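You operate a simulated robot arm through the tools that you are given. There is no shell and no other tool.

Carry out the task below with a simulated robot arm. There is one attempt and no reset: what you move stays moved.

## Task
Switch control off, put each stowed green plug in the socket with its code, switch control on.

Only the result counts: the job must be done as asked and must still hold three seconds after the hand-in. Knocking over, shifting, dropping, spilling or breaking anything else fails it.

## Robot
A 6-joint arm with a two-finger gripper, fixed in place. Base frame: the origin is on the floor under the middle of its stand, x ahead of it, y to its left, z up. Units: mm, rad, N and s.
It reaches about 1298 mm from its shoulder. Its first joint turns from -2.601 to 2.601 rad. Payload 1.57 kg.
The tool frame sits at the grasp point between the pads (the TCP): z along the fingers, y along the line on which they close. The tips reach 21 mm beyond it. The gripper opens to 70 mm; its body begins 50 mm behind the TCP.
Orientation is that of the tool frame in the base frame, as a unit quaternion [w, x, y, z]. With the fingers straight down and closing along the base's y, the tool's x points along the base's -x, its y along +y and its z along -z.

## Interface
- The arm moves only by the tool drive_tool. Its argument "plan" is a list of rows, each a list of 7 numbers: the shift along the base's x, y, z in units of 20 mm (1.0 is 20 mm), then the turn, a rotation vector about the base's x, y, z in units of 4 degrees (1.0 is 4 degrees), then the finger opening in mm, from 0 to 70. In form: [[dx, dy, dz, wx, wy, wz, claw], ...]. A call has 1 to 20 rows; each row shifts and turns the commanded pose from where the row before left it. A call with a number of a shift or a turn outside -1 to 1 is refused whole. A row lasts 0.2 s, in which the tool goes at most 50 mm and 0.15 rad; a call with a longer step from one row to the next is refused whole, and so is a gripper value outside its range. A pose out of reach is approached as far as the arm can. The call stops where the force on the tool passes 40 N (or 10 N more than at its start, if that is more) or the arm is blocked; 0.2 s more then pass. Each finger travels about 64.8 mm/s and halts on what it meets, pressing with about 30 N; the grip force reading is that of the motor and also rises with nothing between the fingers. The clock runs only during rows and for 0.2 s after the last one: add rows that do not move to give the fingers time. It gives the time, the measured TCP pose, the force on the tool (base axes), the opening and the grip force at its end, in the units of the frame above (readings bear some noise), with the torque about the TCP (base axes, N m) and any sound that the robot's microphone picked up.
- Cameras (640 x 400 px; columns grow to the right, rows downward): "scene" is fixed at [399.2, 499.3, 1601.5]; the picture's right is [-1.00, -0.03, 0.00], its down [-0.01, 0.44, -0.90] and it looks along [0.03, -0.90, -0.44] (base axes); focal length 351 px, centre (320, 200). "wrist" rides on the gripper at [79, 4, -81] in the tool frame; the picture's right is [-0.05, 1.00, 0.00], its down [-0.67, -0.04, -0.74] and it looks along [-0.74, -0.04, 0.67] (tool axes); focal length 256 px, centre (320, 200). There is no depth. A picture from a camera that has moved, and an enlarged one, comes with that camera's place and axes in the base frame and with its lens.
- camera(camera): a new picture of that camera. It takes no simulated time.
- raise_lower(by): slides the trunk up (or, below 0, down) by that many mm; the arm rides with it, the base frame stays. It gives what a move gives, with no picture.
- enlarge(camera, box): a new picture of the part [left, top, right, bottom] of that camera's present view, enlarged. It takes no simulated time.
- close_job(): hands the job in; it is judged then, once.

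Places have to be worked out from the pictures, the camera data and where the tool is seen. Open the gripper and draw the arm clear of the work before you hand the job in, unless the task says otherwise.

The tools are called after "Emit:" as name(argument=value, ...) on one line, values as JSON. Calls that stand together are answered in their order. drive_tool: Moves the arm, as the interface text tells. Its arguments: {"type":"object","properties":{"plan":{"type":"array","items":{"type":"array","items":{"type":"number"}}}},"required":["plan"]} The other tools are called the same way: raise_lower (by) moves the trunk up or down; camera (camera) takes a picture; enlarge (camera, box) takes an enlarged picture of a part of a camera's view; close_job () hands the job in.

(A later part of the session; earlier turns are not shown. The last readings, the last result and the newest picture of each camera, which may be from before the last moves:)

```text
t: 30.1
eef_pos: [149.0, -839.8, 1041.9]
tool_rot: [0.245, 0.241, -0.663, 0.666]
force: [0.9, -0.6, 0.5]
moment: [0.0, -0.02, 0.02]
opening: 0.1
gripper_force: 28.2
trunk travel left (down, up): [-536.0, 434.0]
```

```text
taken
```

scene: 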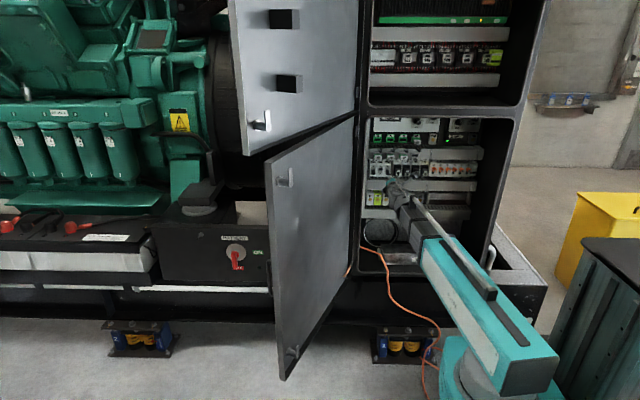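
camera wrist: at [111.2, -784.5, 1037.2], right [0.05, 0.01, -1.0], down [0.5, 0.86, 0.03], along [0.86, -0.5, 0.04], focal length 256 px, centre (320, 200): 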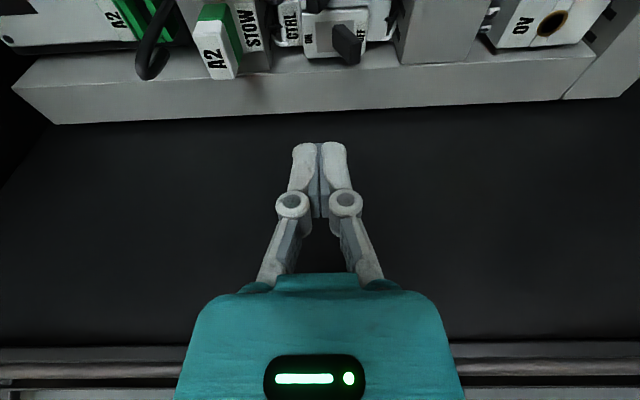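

The roll works freely (40° so far). I finish the remaining 50°.

Emit:
drive_tool(plan=[[0, 0, 0, 0, 1, 0, 0], [0, 0, 0, 0, 1, 0, 0], [0, 0, 0, 0, 1, 0, 0], [0, 0, 0, 0, 1, 0, 0], [0, 0, 0, 0, 1, 0, 0], [0, 0, 0, 0, 1, 0, 0], [0, 0, 0, 0, 1, 0, 0], [0, 0, 0, 0, 1, 0, 0], [0, 0, 0, 0, 1, 0, 0], [0, 0, 0, 0, 1, 0, 0], [0, 0, 0, 0, 1, 0, 0], [0, 0, 0, 0, 1, 0, 0], [0, 0, 0, 0, 0.5, 0, 0]])

Emit:
raise_lower(by=60)

Emit:
camera(camera="wrist")

Emit:
camera(camera="scene")

```text
t: 32.9
eef_pos: [150.4, -838.7, 1041.6]
tool_rot: [0.501, 0.499, -0.498, 0.502]
force: [-0.5, -0.5, -0.1]
moment: [0.0, 0.02, 0.0]
opening: 0.0
gripper_force: 28.9
trunk travel left (down, up): [-536.0, 434.0]
```

```text
t: 33.9
eef_pos: [149.0, -838.0, 1103.2]
tool_rot: [0.5, 0.499, -0.499, 0.502]
force: [0.2, 0.7, -0.4]
moment: [0.01, 0.01, -0.01]
opening: 0.0
gripper_force: 29.2
trunk travel left (down, up): [-596.0, 374.0]
```

```text
taken
camera wrist: at [145.0, -757.0, 1181.2], right [-1.0, 0.0, -0.05], down [0.03, 0.74, -0.67], along [0.04, -0.67, -0.74], focal length 256 px, centre (320, 200)
```

wrist: 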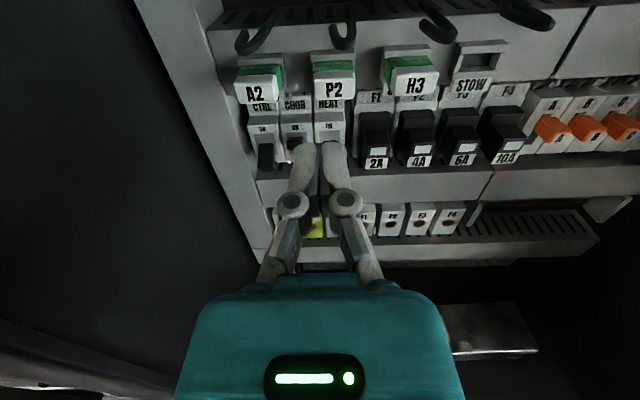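

```text
taken
```

scene: 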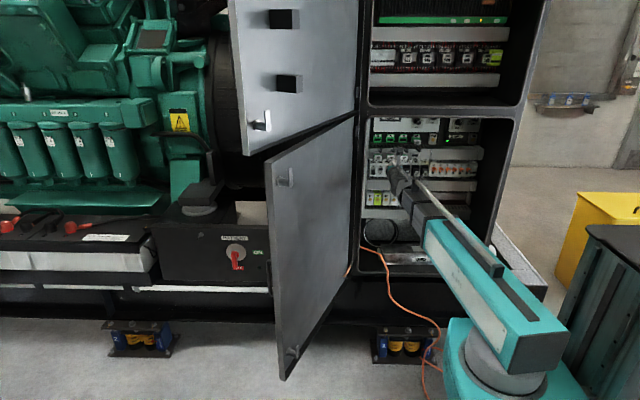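

The camera now sits above and the view is upright; the tool's approach line projects to column 320. I enlarge the plug row to measure positions.

Emit:
enlarge(camera="wrist", box=[220, 0, 380, 130])

Emit:
enlarge(camera="wrist", box=[360, 0, 520, 130])

```text
3.08 times, centred on (300, 65) of wrist
camera zoom: at [145.0, -757.0, 1181.2], right [-1.0, 0.0, -0.05], down [0.03, 0.74, -0.67], along [0.04, -0.67, -0.74], focal length 788 px, centre (382, 615)
```

zoom: 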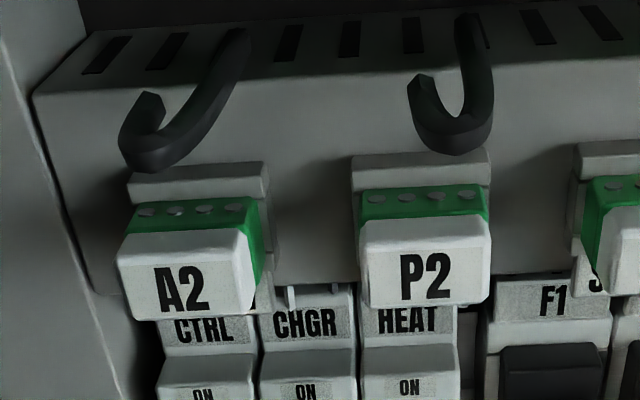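

```text
3.08 times, centred on (440, 65) of wrist
camera zoom: at [145.0, -757.0, 1181.2], right [-1.0, 0.0, -0.05], down [0.03, 0.74, -0.67], along [0.04, -0.67, -0.74], focal length 788 px, centre (-49, 615)
```

zoom: 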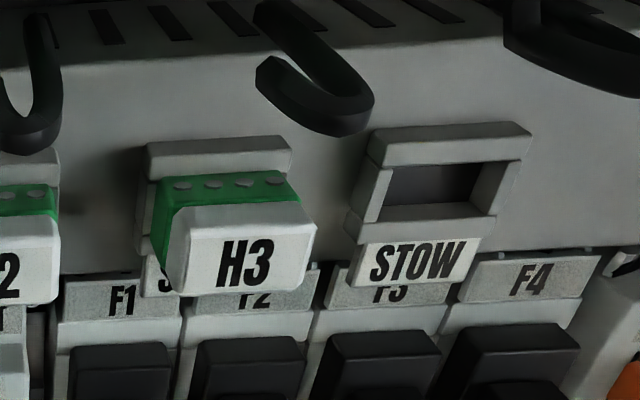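

Measured: A2 ≈ (195, -934, 1101), P2 x ≈ 139, H3 x ≈ 83, caps about 29 mm wide. Now I raise the trunk 80 mm to view the socket row from the same relative pose.

Emit:
raise_lower(by=80)

Emit:
camera(camera="wrist")

Emit:
enlarge(camera="wrist", box=[220, 0, 380, 130])

Emit:
enlarge(camera="wrist", box=[360, 0, 520, 130])

```text
t: 35.0
eef_pos: [149.2, -839.4, 1181.2]
tool_rot: [0.5, 0.499, -0.498, 0.502]
force: [-0.5, -0.5, 0.9]
moment: [0.01, -0.02, 0.02]
opening: 0.1
gripper_force: 28.4
trunk travel left (down, up): [-676.0, 294.0]
```

```text
taken
camera wrist: at [145.0, -757.0, 1261.2], right [-1.0, 0.0, -0.05], down [0.03, 0.74, -0.67], along [0.04, -0.67, -0.74], focal length 256 px, centre (320, 200)
```

wrist: 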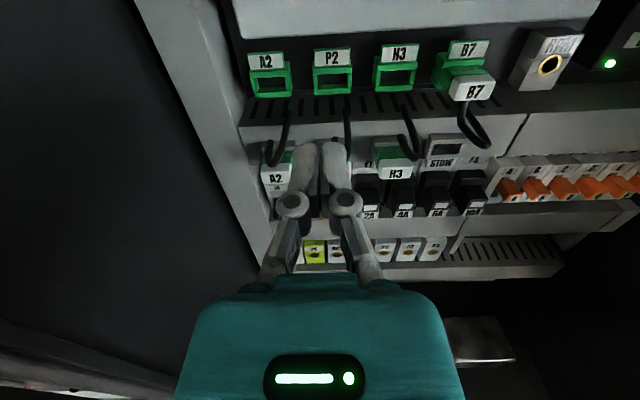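

```text
3.08 times, centred on (300, 65) of wrist
camera zoom: at [145.0, -757.0, 1261.2], right [-1.0, 0.0, -0.05], down [0.03, 0.74, -0.67], along [0.04, -0.67, -0.74], focal length 788 px, centre (382, 615)
```

zoom: 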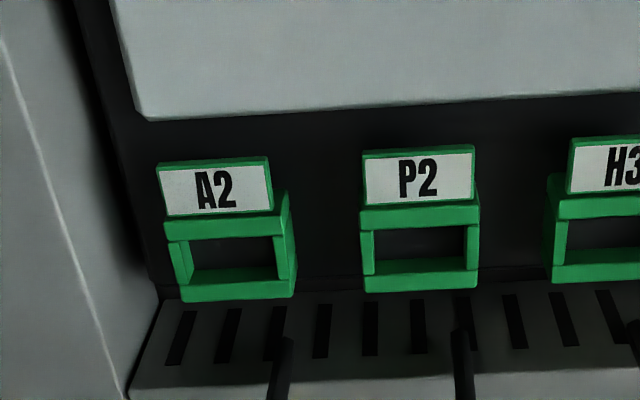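

```text
3.08 times, centred on (440, 65) of wrist
camera zoom: at [145.0, -757.0, 1261.2], right [-1.0, 0.0, -0.05], down [0.03, 0.74, -0.67], along [0.04, -0.67, -0.74], focal length 788 px, centre (-49, 615)
```

zoom: 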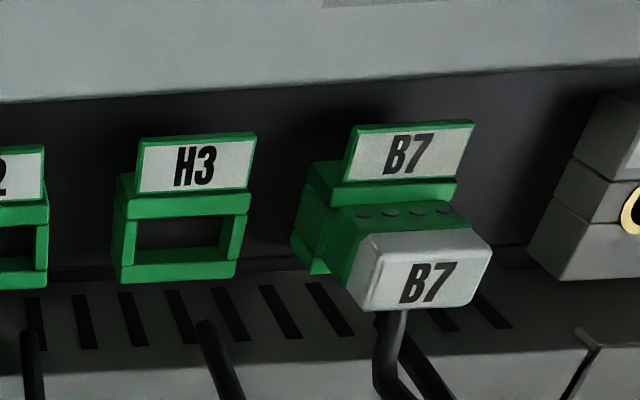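

B7's inserted plug is the ideal reference for where a plug should end up. I shift in x by -110 mm so B7 appears where P2 did, and photograph it from two heights to get the exact stow→socket displacement.

Emit:
drive_tool(plan=[[-1, 0, 0, 0, 0, 0, 0], [-1, 0, 0, 0, 0, 0, 0], [-1, 0, 0, 0, 0, 0, 0], [-1, 0, 0, 0, 0, 0, 0], [-1, 0, 0, 0, 0, 0, 0], [-0.5, 0, 0, 0, 0, 0, 0], [0, 0, 0, 0, 0, 0, 0]])

Emit:
camera(camera="wrist")

Emit:
enlarge(camera="wrist", box=[240, 0, 400, 130])

```text
t: 36.6
eef_pos: [52.7, -838.2, 1182.1]
tool_rot: [0.501, 0.498, -0.499, 0.502]
force: [-0.1, -0.4, -0.8]
moment: [0.05, 0.0, 0.0]
opening: 0.0
gripper_force: 28.4
out of reach, approached as far as the arm can: row 5, 6
trunk travel left (down, up): [-676.0, 294.0]
```

```text
taken
camera wrist: at [49.6, -755.9, 1261.3], right [-1.0, 0.0, -0.05], down [0.04, 0.74, -0.67], along [0.04, -0.67, -0.74], focal length 256 px, centre (320, 200)
```

wrist: 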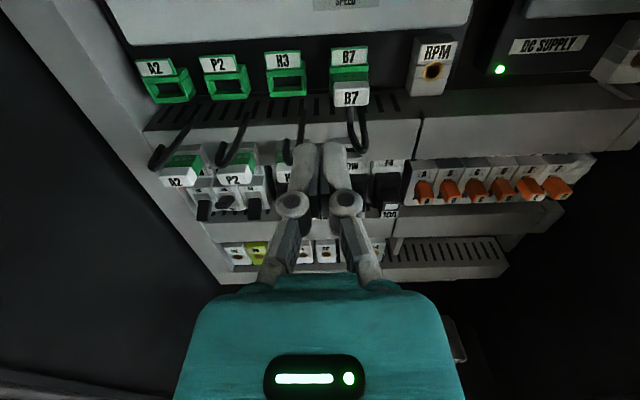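

```text
3.08 times, centred on (320, 65) of wrist
camera zoom: at [49.6, -755.9, 1261.3], right [-1.0, 0.0, -0.05], down [0.04, 0.74, -0.67], along [0.04, -0.67, -0.74], focal length 788 px, centre (320, 615)
```

zoom: 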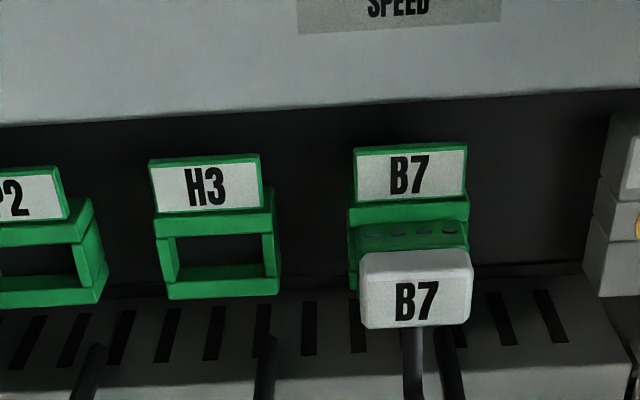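

B7's inserted cap looks farther (smaller) than the stowed caps, roughly y ≈ -957, z ≈ 1162. I lower 40 mm for a second ray to it.

Emit:
raise_lower(by=-40)

Emit:
enlarge(camera="wrist", box=[240, 0, 400, 130])

Emit:
camera(camera="wrist")

```text
t: 37.5
eef_pos: [53.0, -838.0, 1141.8]
tool_rot: [0.501, 0.499, -0.498, 0.502]
force: [0.3, 0.0, 0.2]
moment: [-0.01, 0.01, 0.03]
opening: 0.0
gripper_force: 28.5
trunk travel left (down, up): [-636.0, 334.0]
```

```text
3.08 times, centred on (320, 65) of wrist
camera zoom: at [49.8, -755.8, 1221.3], right [-1.0, 0.0, -0.05], down [0.04, 0.74, -0.67], along [0.04, -0.67, -0.74], focal length 788 px, centre (320, 615)
```

zoom: 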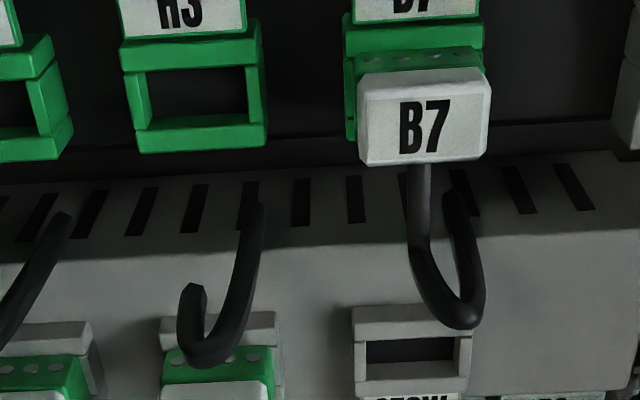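

```text
taken
camera wrist: at [49.8, -755.8, 1221.3], right [-1.0, 0.0, -0.05], down [0.04, 0.74, -0.67], along [0.04, -0.67, -0.74], focal length 256 px, centre (320, 200)
```

wrist: 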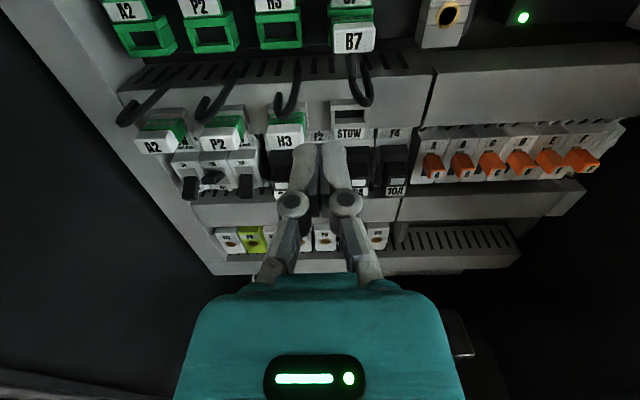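

B7's inserted cap triangulates to (30.0, -950.6, 1165.3). Now the same two-height measurement for the stowed H3 cap, at matching relative heights.

Emit:
raise_lower(by=-23)

Emit:
enlarge(camera="wrist", box=[220, 30, 380, 160])

Emit:
raise_lower(by=-40)

Emit:
enlarge(camera="wrist", box=[220, 0, 380, 130])

```text
t: 38.1
eef_pos: [53.5, -838.4, 1119.6]
tool_rot: [0.502, 0.497, -0.498, 0.502]
force: [-0.8, 0.5, 1.0]
moment: [0.02, -0.03, 0.02]
opening: 0.3
gripper_force: 28.3
trunk travel left (down, up): [-613.0, 357.0]
```

```text
3.08 times, centred on (300, 95) of wrist
camera zoom: at [49.8, -755.9, 1198.3], right [-1.0, 0.0, -0.05], down [0.04, 0.74, -0.67], along [0.04, -0.67, -0.74], focal length 788 px, centre (382, 523)
```

zoom: 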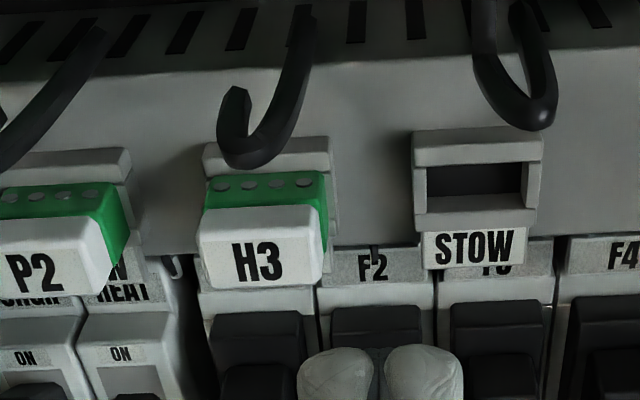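

```text
t: 39.0
eef_pos: [53.3, -838.0, 1078.9]
tool_rot: [0.501, 0.499, -0.498, 0.502]
force: [0.3, 0.2, 0.4]
moment: [0.01, 0.01, 0.01]
opening: 0.1
gripper_force: 28.4
trunk travel left (down, up): [-573.0, 397.0]
```

```text
3.08 times, centred on (300, 65) of wrist
camera zoom: at [49.8, -755.9, 1158.3], right [-1.0, 0.0, -0.05], down [0.04, 0.74, -0.67], along [0.04, -0.67, -0.74], focal length 788 px, centre (382, 615)
```

zoom: 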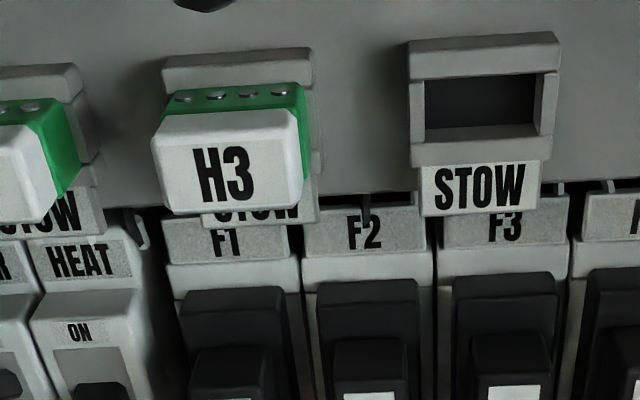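

Both measurements agree well: stowed H3 cap (85.4, -930, 1102), inserted B7 cap (30, -950.6, 1165.3), columns line up, so stow→socket is about dx 0, dy -21, dz +63. Hooks reach to about y = -910 between the rows, so transfers must be made well back. I go to A2's column (x ≈ 194.6) at z ≈ 1103 with the gripper opened to 40 mm.

Emit:
raise_lower(by=24)

Emit:
drive_tool(plan=[[1, 0, 0, 0, 0, 0, 10], [1, 0, 0, 0, 0, 0, 20], [1, 0, 0, 0, 0, 0, 30], [1, 0, 0, 0, 0, 0, 40], [1, 0, 0, 0, 0, 0, 40], [1, 0, 0, 0, 0, 0, 40], [1, 0, 0, 0, 0, 0, 40], [0.05, 0, 0, 0, 0, 0, 40], [0, 0, 0, 0, 0, 0, 40]])

Emit:
camera(camera="wrist")

Emit:
enlarge(camera="wrist", box=[240, 40, 400, 170])

```text
t: 39.7
eef_pos: [53.4, -837.5, 1102.0]
tool_rot: [0.501, 0.499, -0.499, 0.502]
force: [-1.1, 0.5, -0.3]
moment: [0.02, 0.0, 0.01]
opening: 0.0
gripper_force: 28.6
trunk travel left (down, up): [-597.0, 373.0]
```

```text
t: 41.7
eef_pos: [195.2, -836.8, 1101.7]
tool_rot: [0.501, 0.498, -0.498, 0.502]
force: [0.3, -0.3, -0.1]
moment: [0.0, 0.01, -0.03]
opening: 39.8
gripper_force: 0.0
trunk travel left (down, up): [-597.0, 373.0]
```

```text
taken
camera wrist: at [191.1, -755.1, 1182.4], right [-1.0, 0.0, -0.05], down [0.04, 0.74, -0.67], along [0.04, -0.67, -0.74], focal length 256 px, centre (320, 200)
```

wrist: 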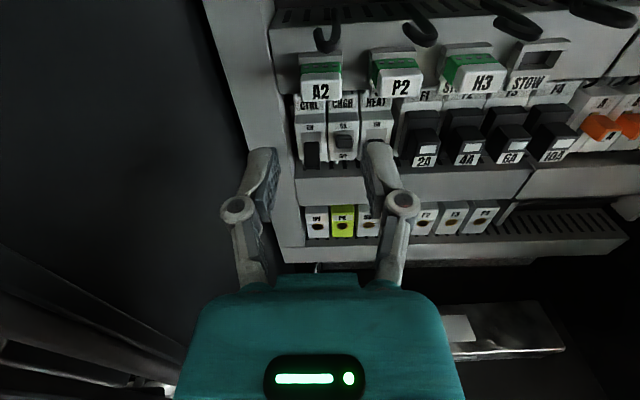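

```text
3.08 times, centred on (320, 105) of wrist
camera zoom: at [191.1, -755.1, 1182.4], right [-1.0, 0.0, -0.05], down [0.04, 0.74, -0.67], along [0.04, -0.67, -0.74], focal length 788 px, centre (320, 492)
```

zoom: 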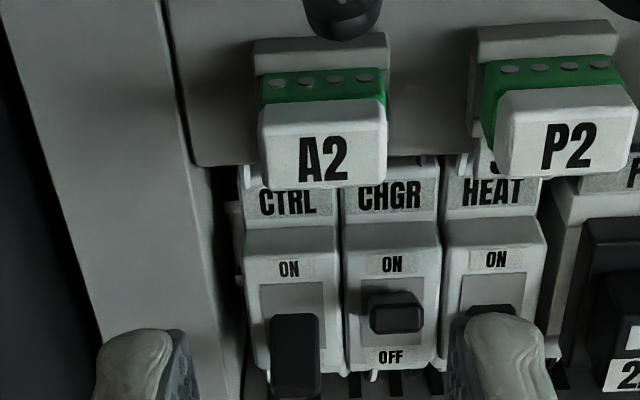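

A2's cap is centred within about 1 mm of the finger midline. I advance 60 mm and check.

Emit:
drive_tool(plan=[[0, -1, 0, 0, 0, 0, 40], [0, -1, 0, 0, 0, 0, 40], [0, -1, 0, 0, 0, 0, 40], [0, 0, 0, 0, 0, 0, 40]])

Emit:
enlarge(camera="wrist", box=[220, 70, 420, 230])

Emit:
enlarge(camera="scene", box=[352, 110, 452, 190])

```text
t: 42.7
eef_pos: [195.8, -898.8, 1103.8]
tool_rot: [0.501, 0.498, -0.499, 0.501]
force: [-0.4, 0.1, -0.6]
moment: [0.0, -0.02, 0.03]
opening: 39.7
gripper_force: 0.0
trunk travel left (down, up): [-597.0, 373.0]
```

```text
2.50 times, centred on (320, 150) of wrist
camera zoom: at [191.3, -816.2, 1182.3], right [-1.0, 0.0, -0.05], down [0.04, 0.74, -0.67], along [0.04, -0.67, -0.74], focal length 640 px, centre (320, 325)
```

zoom: 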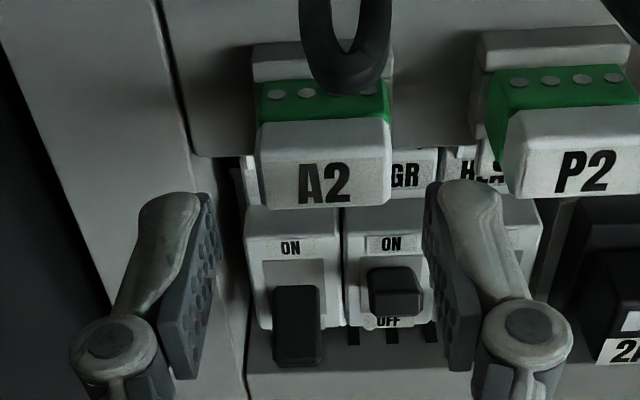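

```text
5.00 times, centred on (402, 150) of scene
camera zoom: at [399.2, 499.3, 1601.5], right [-1.0, -0.03, 0.0], down [-0.01, 0.44, -0.9], along [0.03, -0.9, -0.44], focal length 1755 px, centre (-90, 450)
```

zoom: 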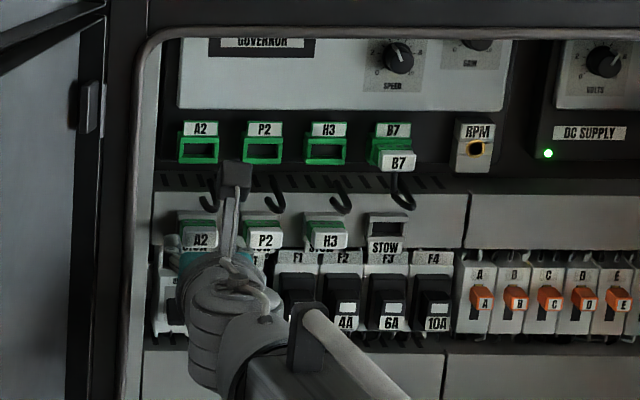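

Aligned vertically; the cap is about 0.8 mm toward -x of the finger midline. I correct that, advance 26 mm to TCP y ≈ -925 and close on the cap.

Emit:
drive_tool(plan=[[-0.04, -0.5, 0, 0, 0, 0, 40], [0, -0.5, 0, 0, 0, 0, 40], [0, -0.3, 0, 0, 0, 0, 40], [0, 0, 0, 0, 0, 0, 40]])

Emit:
enlarge(camera="wrist", box=[220, 70, 420, 230])

```text
t: 43.7
eef_pos: [193.4, -923.5, 1102.7]
tool_rot: [0.502, 0.498, -0.498, 0.502]
force: [0.8, 0.4, 0.4]
moment: [-0.02, -0.02, -0.02]
opening: 39.6
gripper_force: 0.2
trunk travel left (down, up): [-597.0, 373.0]
```

```text
2.50 times, centred on (320, 150) of wrist
camera zoom: at [189.7, -841.8, 1182.3], right [-1.0, 0.0, -0.05], down [0.04, 0.74, -0.67], along [0.04, -0.67, -0.74], focal length 640 px, centre (320, 325)
```

zoom: 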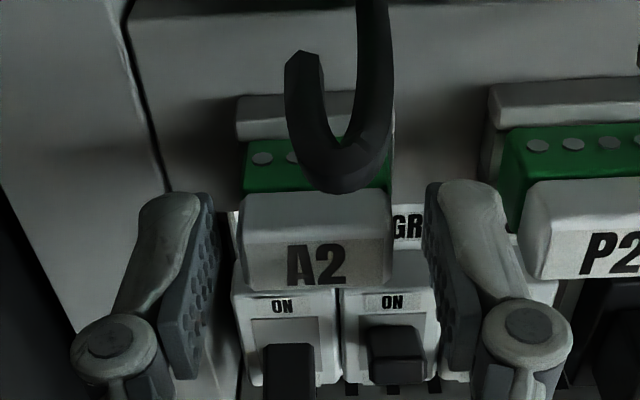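

Fingers straddle the cap evenly. I close the gripper on it.

Emit:
drive_tool(plan=[[0, 0, 0, 0, 0, 0, 20], [0, 0, 0, 0, 0, 0, 20], [0, 0, 0, 0, 0, 0, 20]])

Emit:
enlarge(camera="wrist", box=[220, 70, 420, 230])

```text
t: 44.5
eef_pos: [194.4, -923.3, 1103.7]
tool_rot: [0.502, 0.498, -0.498, 0.502]
force: [3.2, 2.7, -0.6]
moment: [0.06, -0.02, 0.1]
opening: 29.1
gripper_force: 30.3
trunk travel left (down, up): [-597.0, 373.0]
```

```text
2.50 times, centred on (320, 150) of wrist
camera zoom: at [190.5, -841.4, 1182.4], right [-1.0, 0.0, -0.05], down [0.04, 0.74, -0.67], along [0.04, -0.67, -0.74], focal length 640 px, centre (320, 325)
```

zoom: 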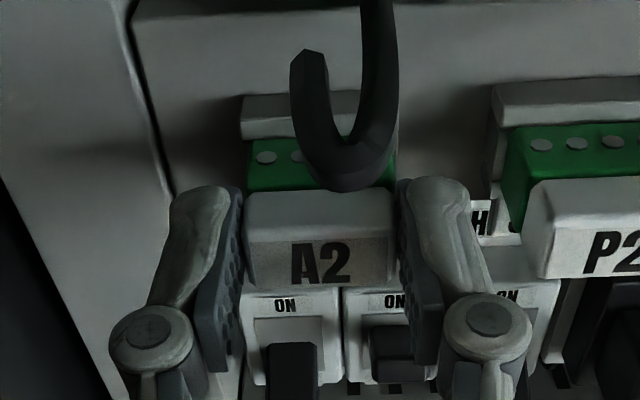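

Gripped at 29.1 mm with 30 N. I pull straight out in small steps first.

Emit:
drive_tool(plan=[[0, 0.25, 0, 0, 0, 0, 20], [0, 0.25, 0, 0, 0, 0, 20], [0, 0.25, 0, 0, 0, 0, 20], [0, 0.25, 0, 0, 0, 0, 20]])

Emit:
enlarge(camera="wrist", box=[220, 70, 420, 230])

```text
t: 45.5
eef_pos: [194.6, -904.5, 1103.9]
tool_rot: [0.502, 0.498, -0.498, 0.502]
force: [0.8, -0.3, 0.0]
moment: [0.0, -0.02, 0.0]
opening: 29.1
gripper_force: 30.1
trunk travel left (down, up): [-597.0, 373.0]
```

```text
2.50 times, centred on (320, 150) of wrist
camera zoom: at [190.2, -821.7, 1182.3], right [-1.0, 0.0, -0.05], down [0.04, 0.74, -0.67], along [0.04, -0.67, -0.74], focal length 640 px, centre (320, 325)
```

zoom: 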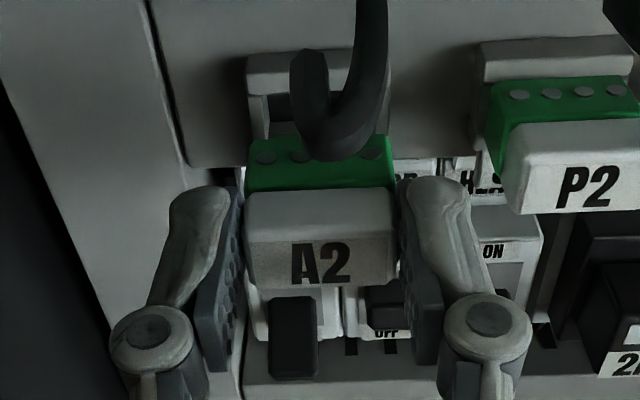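

The plug came free without slipping. I continue drawing it back to y ≈ -838, clear of the hooks.

Emit:
drive_tool(plan=[[0, 0.5, 0, 0, 0, 0, 20], [0, 0.5, 0, 0, 0, 0, 20], [0, 0.5, 0, 0, 0, 0, 20], [0, 0.5, 0, 0, 0, 0, 20], [0, 0.5, 0, 0, 0, 0, 20], [0, 0.5, 0, 0, 0, 0, 20], [0, 0.3, 0, 0, 0, 0, 20], [0, 0, 0, 0, 0, 0, 20]])

Emit:
camera(camera="wrist")

Emit:
enlarge(camera="wrist", box=[220, 70, 420, 230])

Emit:
enlarge(camera="scene", box=[352, 110, 452, 190])

```text
t: 47.3
eef_pos: [194.4, -838.8, 1102.3]
tool_rot: [0.502, 0.498, -0.499, 0.501]
force: [0.9, 0.0, 0.7]
moment: [0.0, -0.02, 0.01]
opening: 29.0
gripper_force: 30.3
trunk travel left (down, up): [-597.0, 373.0]
```

```text
taken
camera wrist: at [190.4, -755.8, 1182.3], right [-1.0, 0.0, -0.05], down [0.04, 0.74, -0.67], along [0.04, -0.67, -0.74], focal length 256 px, centre (320, 200)
```

wrist: 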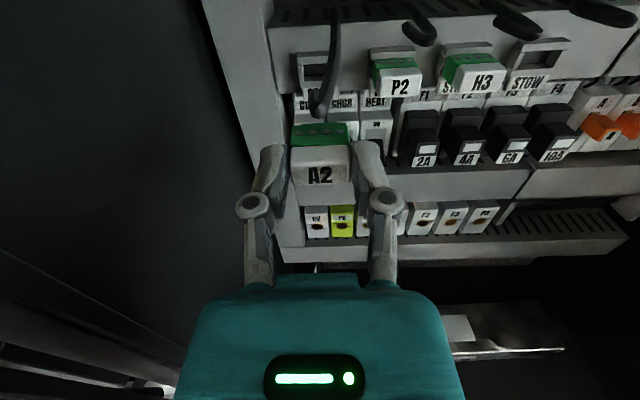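

```text
2.50 times, centred on (320, 150) of wrist
camera zoom: at [190.4, -755.8, 1182.3], right [-1.0, 0.0, -0.05], down [0.04, 0.74, -0.67], along [0.04, -0.67, -0.74], focal length 640 px, centre (320, 325)
```

zoom: 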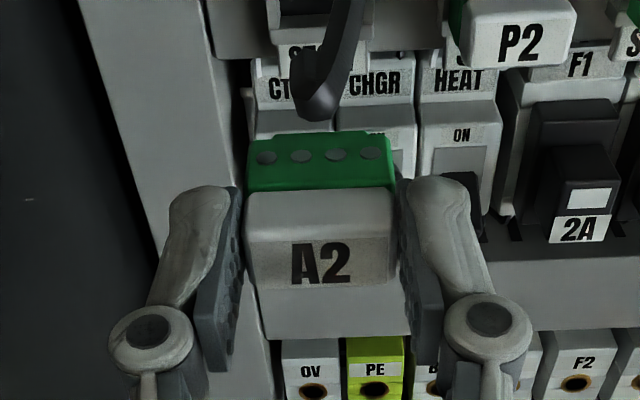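

```text
5.00 times, centred on (402, 150) of scene
camera zoom: at [399.2, 499.3, 1601.5], right [-1.0, -0.03, 0.0], down [-0.01, 0.44, -0.9], along [0.03, -0.9, -0.44], focal length 1755 px, centre (-90, 450)
```

zoom: 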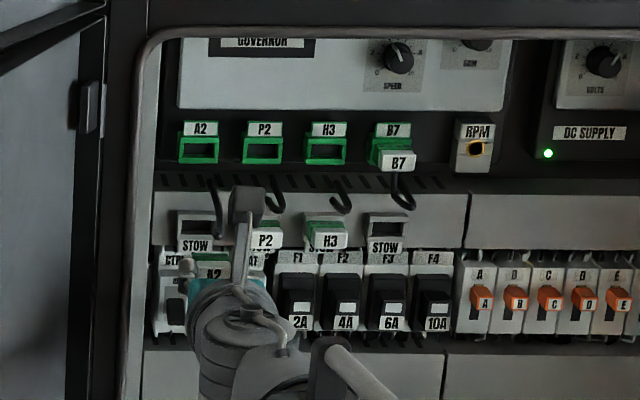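

The black "hook" seems to have moved with the plug, so it may be the plug's cable. I enlarge to understand it before moving on.

Emit:
enlarge(camera="wrist", box=[270, 0, 400, 130])

Emit:
enlarge(camera="scene", box=[380, 138, 420, 170])

```text
3.08 times, centred on (335, 65) of wrist
camera zoom: at [190.4, -755.8, 1182.3], right [-1.0, 0.0, -0.05], down [0.04, 0.74, -0.67], along [0.04, -0.67, -0.74], focal length 788 px, centre (274, 615)
```

zoom: 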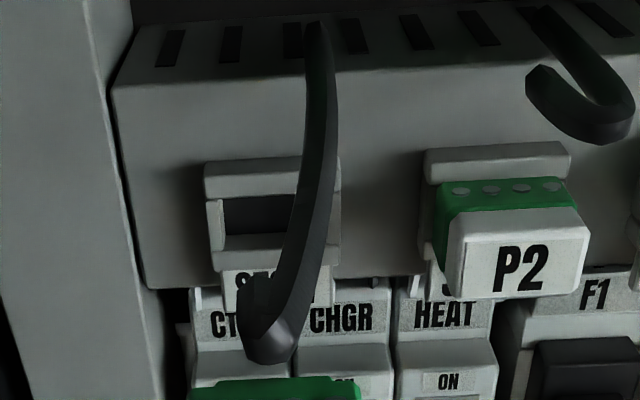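

```text
12.50 times, centred on (400, 154) of scene
camera zoom: at [399.2, 499.3, 1601.5], right [-1.0, -0.03, 0.0], down [-0.01, 0.44, -0.9], along [0.03, -0.9, -0.44], focal length 4388 px, centre (-680, 775)
```

zoom: 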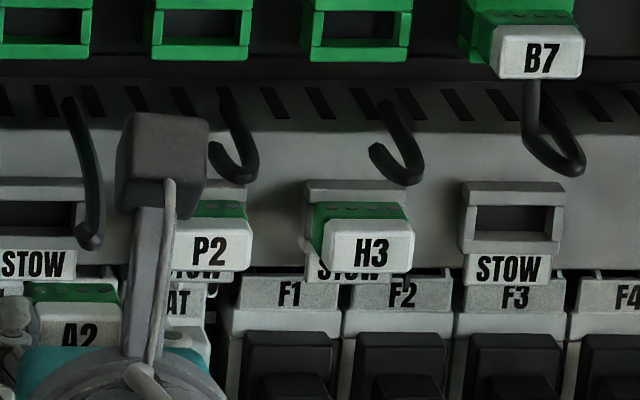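

The cable end trails the plug (36 mm above it) without adding force, so it's just the plug's lead. I raise the trunk 63 mm to socket height and check alignment with the A2 socket.

Emit:
raise_lower(by=63.3)

Emit:
camera(camera="wrist")

Emit:
enlarge(camera="wrist", box=[240, 20, 400, 180])

Emit:
enlarge(camera="scene", box=[362, 112, 426, 152])

```text
t: 48.3
eef_pos: [194.7, -838.5, 1165.6]
tool_rot: [0.502, 0.498, -0.499, 0.502]
force: [0.6, -0.2, -0.8]
moment: [0.01, 0.0, -0.03]
opening: 29.1
gripper_force: 30.3
trunk travel left (down, up): [-660.0, 310.0]
```

```text
taken
camera wrist: at [190.4, -755.9, 1245.5], right [-1.0, 0.0, -0.05], down [0.04, 0.74, -0.67], along [0.04, -0.67, -0.74], focal length 256 px, centre (320, 200)
```

wrist: 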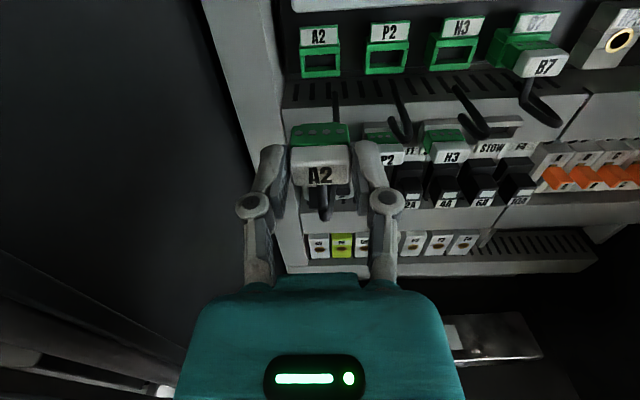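

```text
2.50 times, centred on (320, 100) of wrist
camera zoom: at [190.4, -755.9, 1245.5], right [-1.0, 0.0, -0.05], down [0.04, 0.74, -0.67], along [0.04, -0.67, -0.74], focal length 640 px, centre (320, 450)
```

zoom: 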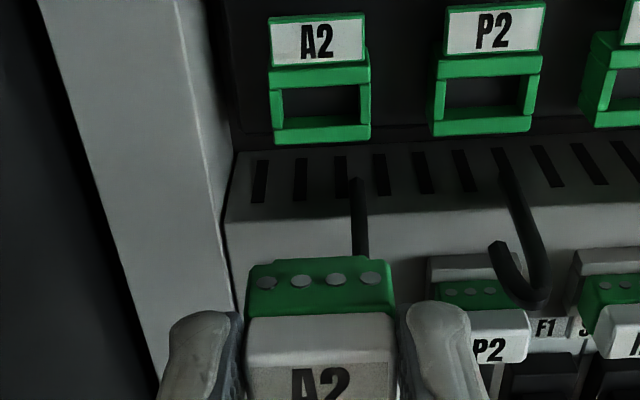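

```text
10.00 times, centred on (394, 132) of scene
camera zoom: at [399.2, 499.3, 1601.5], right [-1.0, -0.03, 0.0], down [-0.01, 0.44, -0.9], along [0.03, -0.9, -0.44], focal length 3510 px, centre (-420, 880)
```

zoom: 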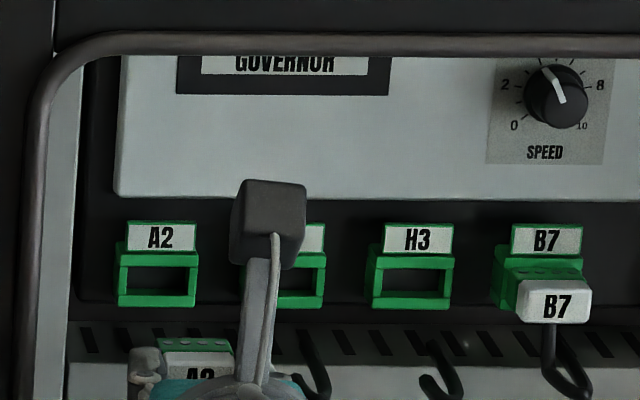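

Plug A2 is laterally aligned with its socket within ~0.3 mm, and predicted within ~1–2 mm vertically. I move in to about 12 mm short of the socket and compare directly.

Emit:
drive_tool(plan=[[0, -1, 0, 0, 0, 0, 20], [0, -1, 0, 0, 0, 0, 20], [0, -1, 0, 0, 0, 0, 20], [0, -1, 0, 0, 0, 0, 20], [0, -0.5, 0, 0, 0, 0, 20], [0, 0, 0, 0, 0, 0, 20]])

Emit:
enlarge(camera="wrist", box=[240, 20, 400, 180])

Emit:
enlarge(camera="scene", box=[364, 122, 412, 152])

```text
t: 49.7
eef_pos: [192.6, -927.4, 1165.7]
tool_rot: [0.501, 0.499, -0.499, 0.501]
force: [0.2, 0.0, 0.8]
moment: [0.0, -0.02, -0.02]
opening: 29.0
gripper_force: 30.7
trunk travel left (down, up): [-660.0, 310.0]
```

```text
2.50 times, centred on (320, 100) of wrist
camera zoom: at [189.3, -845.7, 1245.5], right [-1.0, 0.0, -0.05], down [0.04, 0.74, -0.67], along [0.04, -0.67, -0.74], focal length 640 px, centre (320, 450)
```

zoom: 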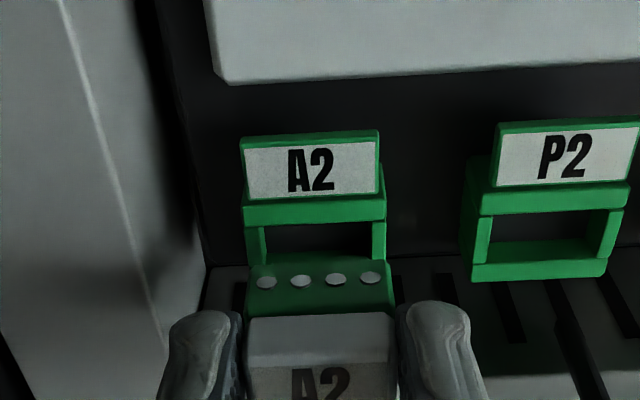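

```text
13.33 times, centred on (388, 137) of scene
camera zoom: at [399.2, 499.3, 1601.5], right [-1.0, -0.03, 0.0], down [-0.01, 0.44, -0.9], along [0.03, -0.9, -0.44], focal length 4680 px, centre (-587, 1040)
```

zoom: 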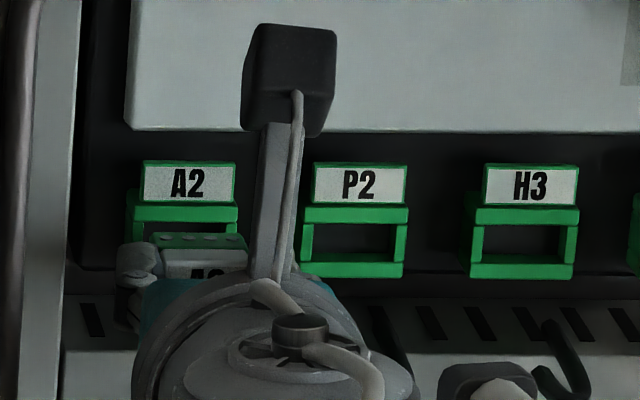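

Reported camera pose shows a 1.1 mm drift in -x. I correct x by about +1.4 mm and advance a few mm, then recheck.

Emit:
drive_tool(plan=[[0.07, -0.2, 0, 0, 0, 0, 20], [0, 0, 0, 0, 0, 0, 20]])

Emit:
enlarge(camera="wrist", box=[270, 50, 370, 150])

Emit:
enlarge(camera="scene", box=[364, 126, 396, 146])

```text
t: 50.3
eef_pos: [195.4, -930.1, 1167.1]
tool_rot: [0.502, 0.498, -0.499, 0.501]
force: [0.3, -0.3, -0.1]
moment: [0.05, 0.01, 0.01]
opening: 28.9
gripper_force: 30.3
trunk travel left (down, up): [-660.0, 310.0]
```

```text
4.00 times, centred on (320, 100) of wrist
camera zoom: at [191.6, -849.7, 1245.4], right [-1.0, 0.0, -0.05], down [0.04, 0.74, -0.67], along [0.04, -0.67, -0.74], focal length 1024 px, centre (320, 600)
```

zoom: 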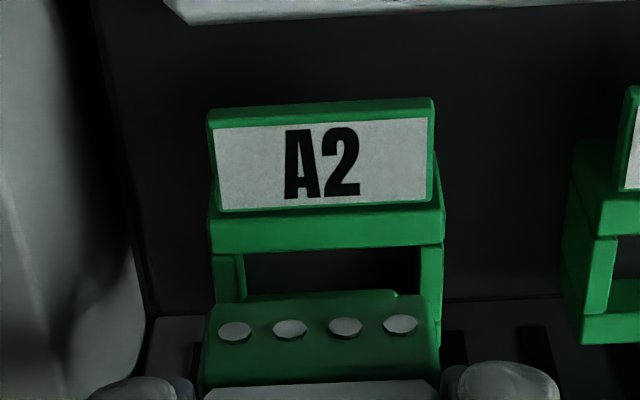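

```text
16.00 times, centred on (380, 136) of scene
camera zoom: at [399.2, 499.3, 1601.5], right [-1.0, -0.03, 0.0], down [-0.01, 0.44, -0.9], along [0.03, -0.9, -0.44], focal length 5617 px, centre (-640, 1224)
```

zoom: 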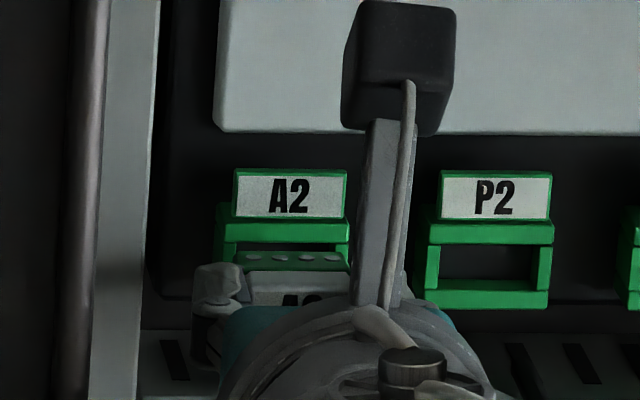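

Now about 1 mm too far +x. I nudge x by -1 mm before going in.

Emit:
drive_tool(plan=[[-0.06, 0, 0, 0, 0, 0, 20], [0, 0, 0, 0, 0, 0, 20]])

Emit:
enlarge(camera="wrist", box=[270, 50, 370, 150])

```text
t: 50.9
eef_pos: [193.1, -931.4, 1165.5]
tool_rot: [0.502, 0.498, -0.499, 0.502]
force: [0.2, 0.2, 0.1]
moment: [0.04, 0.01, 0.03]
opening: 29.0
gripper_force: 30.1
trunk travel left (down, up): [-660.0, 310.0]
```

```text
4.00 times, centred on (320, 100) of wrist
camera zoom: at [190.0, -849.6, 1245.5], right [-1.0, 0.0, -0.05], down [0.04, 0.74, -0.67], along [0.04, -0.67, -0.74], focal length 1024 px, centre (320, 600)
```

zoom: 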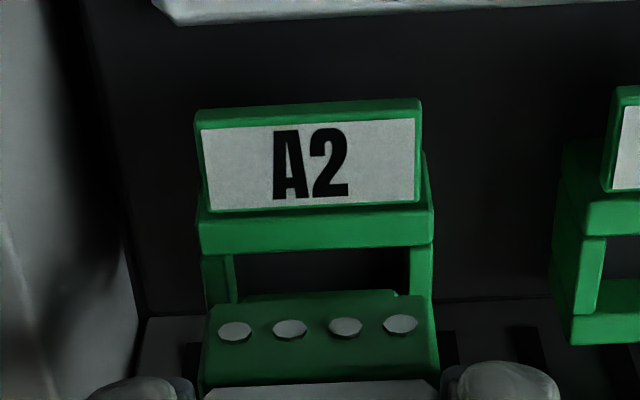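

Within about 0.7 mm laterally. I advance 8 mm with a slight +x trim and check for contact.

Emit:
drive_tool(plan=[[0.03, -0.1, 0, 0, 0, 0, 20], [0, -0.15, 0, 0, 0, 0, 20], [0, -0.15, 0, 0, 0, 0, 20], [0, 0, 0, 0, 0, 0, 20]])

Emit:
enlarge(camera="wrist", box=[270, 50, 370, 150])

Emit:
enlarge(camera="scene", box=[364, 126, 396, 146])

```text
t: 51.9
eef_pos: [196.3, -940.3, 1166.0]
tool_rot: [0.501, 0.499, -0.499, 0.502]
force: [-0.1, -0.4, -0.9]
moment: [0.01, -0.01, 0.05]
opening: 29.0
gripper_force: 30.5
trunk travel left (down, up): [-660.0, 310.0]
```

```text
4.00 times, centred on (320, 100) of wrist
camera zoom: at [191.4, -857.8, 1245.5], right [-1.0, 0.0, -0.05], down [0.04, 0.74, -0.67], along [0.04, -0.67, -0.74], focal length 1024 px, centre (320, 600)
```

zoom: 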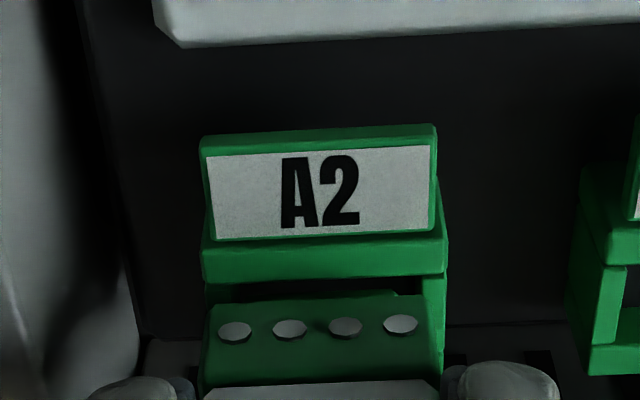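

```text
16.00 times, centred on (380, 136) of scene
camera zoom: at [399.2, 499.3, 1601.5], right [-1.0, -0.03, 0.0], down [-0.01, 0.44, -0.9], along [0.03, -0.9, -0.44], focal length 5617 px, centre (-640, 1224)
```

zoom: 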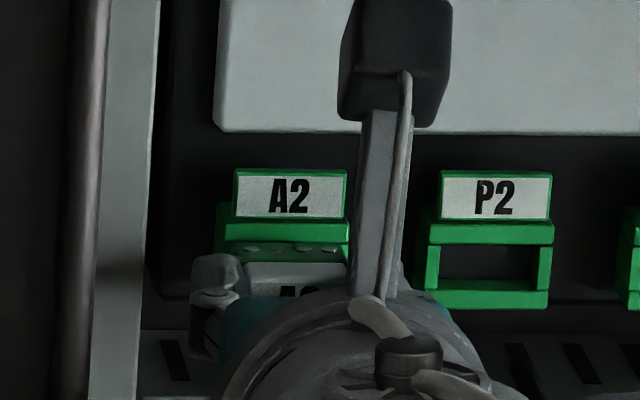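

No contact yet, lateral offset about 0.5 mm. I push on another 6 mm in small steps.

Emit:
drive_tool(plan=[[-0.03, -0.1, 0, 0, 0, 0, 20], [0, -0.1, 0, 0, 0, 0, 20], [0, -0.1, 0, 0, 0, 0, 20], [0, 0, 0, 0, 0, 0, 20]])

Emit:
enlarge(camera="wrist", box=[270, 50, 370, 150])

Emit:
enlarge(camera="scene", box=[364, 126, 396, 146])

```text
t: 52.9
eef_pos: [194.1, -945.0, 1167.1]
tool_rot: [0.501, 0.498, -0.498, 0.503]
force: [0.1, 0.0, -0.6]
moment: [0.01, -0.03, 0.03]
opening: 29.2
gripper_force: 30.1
trunk travel left (down, up): [-660.0, 310.0]
```

```text
4.00 times, centred on (320, 100) of wrist
camera zoom: at [190.4, -863.7, 1245.6], right [-1.0, 0.0, -0.05], down [0.04, 0.74, -0.67], along [0.04, -0.67, -0.74], focal length 1024 px, centre (320, 600)
```

zoom: 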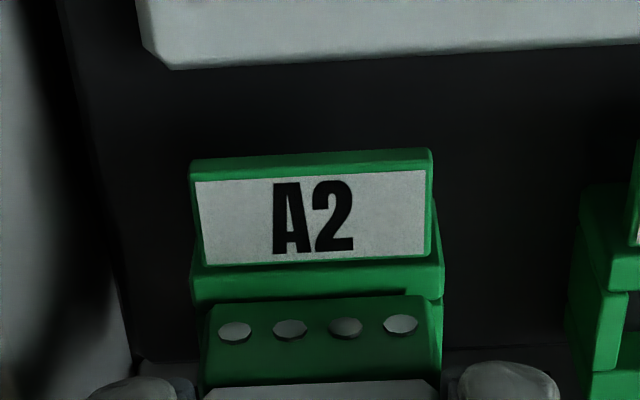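

```text
16.00 times, centred on (380, 136) of scene
camera zoom: at [399.2, 499.3, 1601.5], right [-1.0, -0.03, 0.0], down [-0.01, 0.44, -0.9], along [0.03, -0.9, -0.44], focal length 5617 px, centre (-640, 1224)
```

zoom: 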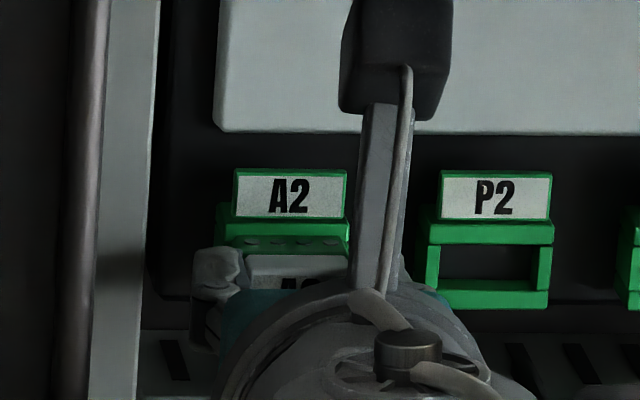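

Still no contact force; the tongue seems to be entering. I keep pushing slowly.

Emit:
drive_tool(plan=[[0, -0.1, 0, 0, 0, 0, 20], [0, -0.1, 0, 0, 0, 0, 20], [0, 0, 0, 0, 0, 0, 20]])

Emit:
enlarge(camera="wrist", box=[270, 50, 370, 150])

Emit:
enlarge(camera="scene", box=[364, 122, 428, 162])

```text
t: 53.7
eef_pos: [195.1, -948.3, 1167.2]
tool_rot: [0.501, 0.498, -0.498, 0.503]
force: [0.1, 20.8, -13.4]
moment: [0.22, -0.01, -0.03]
opening: 29.2
gripper_force: 29.5
trunk travel left (down, up): [-660.0, 310.0]
```

```text
4.00 times, centred on (320, 100) of wrist
camera zoom: at [190.5, -866.2, 1246.4], right [-1.0, 0.0, -0.05], down [0.04, 0.74, -0.67], along [0.04, -0.67, -0.74], focal length 1024 px, centre (320, 600)
```

zoom: 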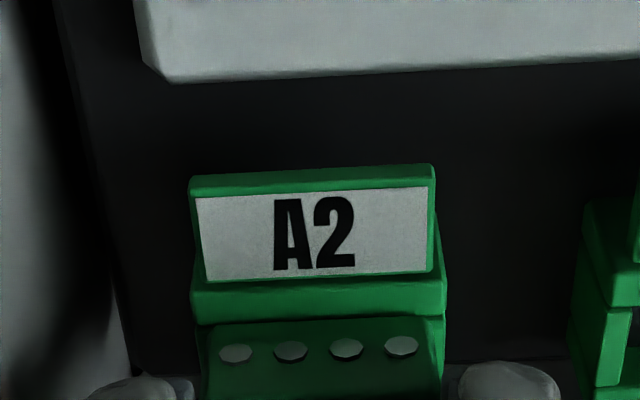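

```text
10.00 times, centred on (396, 142) of scene
camera zoom: at [399.2, 499.3, 1601.5], right [-1.0, -0.03, 0.0], down [-0.01, 0.44, -0.9], along [0.03, -0.9, -0.44], focal length 3510 px, centre (-440, 780)
```

zoom: 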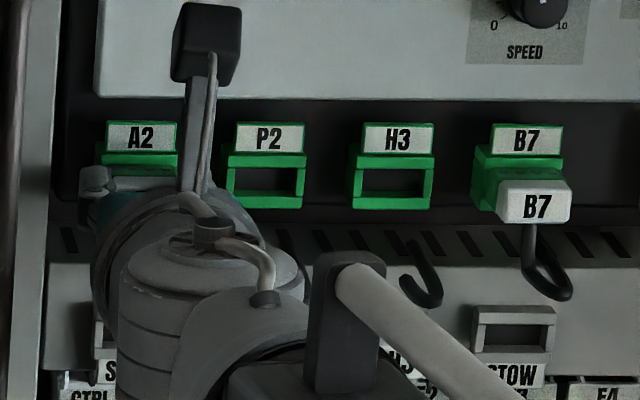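

There is now a contact: +21 N in y and -13 N in z, so the plug is touching. I compare its seating closely with B7.

Emit:
enlarge(camera="scene", box=[370, 130, 390, 148])

Emit:
enlarge(camera="scene", box=[408, 130, 428, 148])

Emit:
camera(camera="wrist")

Emit:
enlarge(camera="wrist", box=[220, 70, 420, 230])

```text
16.00 times, centred on (380, 139) of scene
camera zoom: at [399.2, 499.3, 1601.5], right [-1.0, -0.03, 0.0], down [-0.01, 0.44, -0.9], along [0.03, -0.9, -0.44], focal length 5617 px, centre (-640, 1176)
```

zoom: 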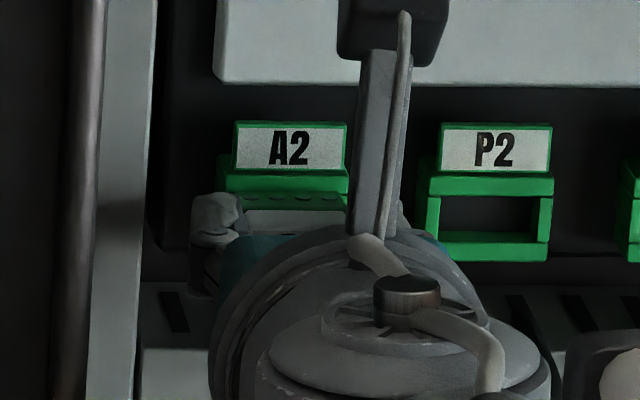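

```text
16.00 times, centred on (418, 139) of scene
camera zoom: at [399.2, 499.3, 1601.5], right [-1.0, -0.03, 0.0], down [-0.01, 0.44, -0.9], along [0.03, -0.9, -0.44], focal length 5617 px, centre (-1248, 1176)
```

zoom: 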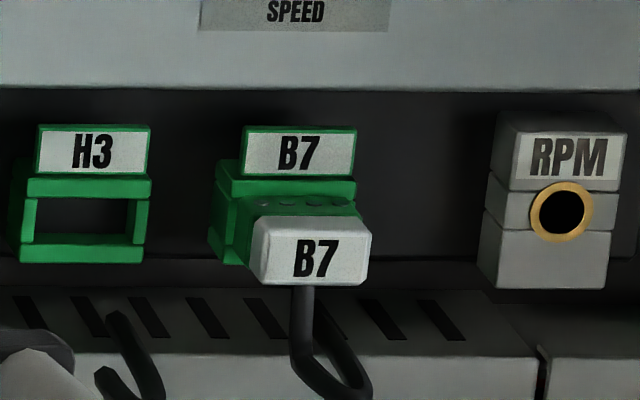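

```text
taken
camera wrist: at [190.5, -866.2, 1246.4], right [-1.0, 0.0, -0.05], down [0.04, 0.74, -0.67], along [0.04, -0.67, -0.74], focal length 256 px, centre (320, 200)
```

wrist: 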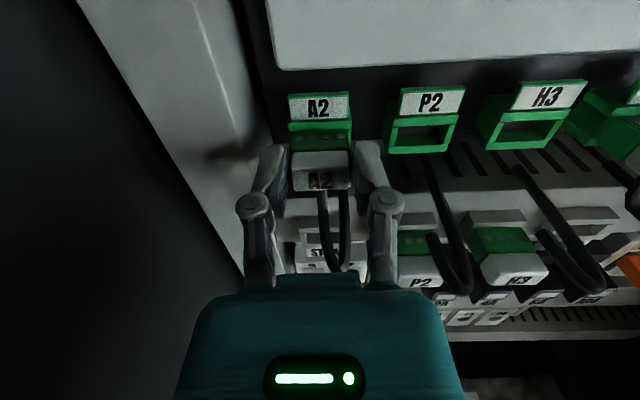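

```text
2.50 times, centred on (320, 150) of wrist
camera zoom: at [190.5, -866.2, 1246.4], right [-1.0, 0.0, -0.05], down [0.04, 0.74, -0.67], along [0.04, -0.67, -0.74], focal length 640 px, centre (320, 325)
```

zoom: 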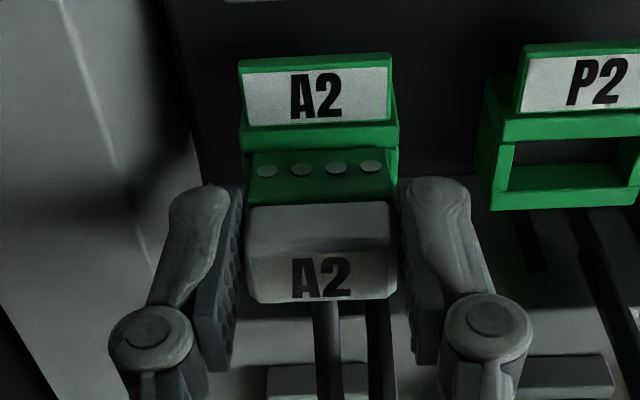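

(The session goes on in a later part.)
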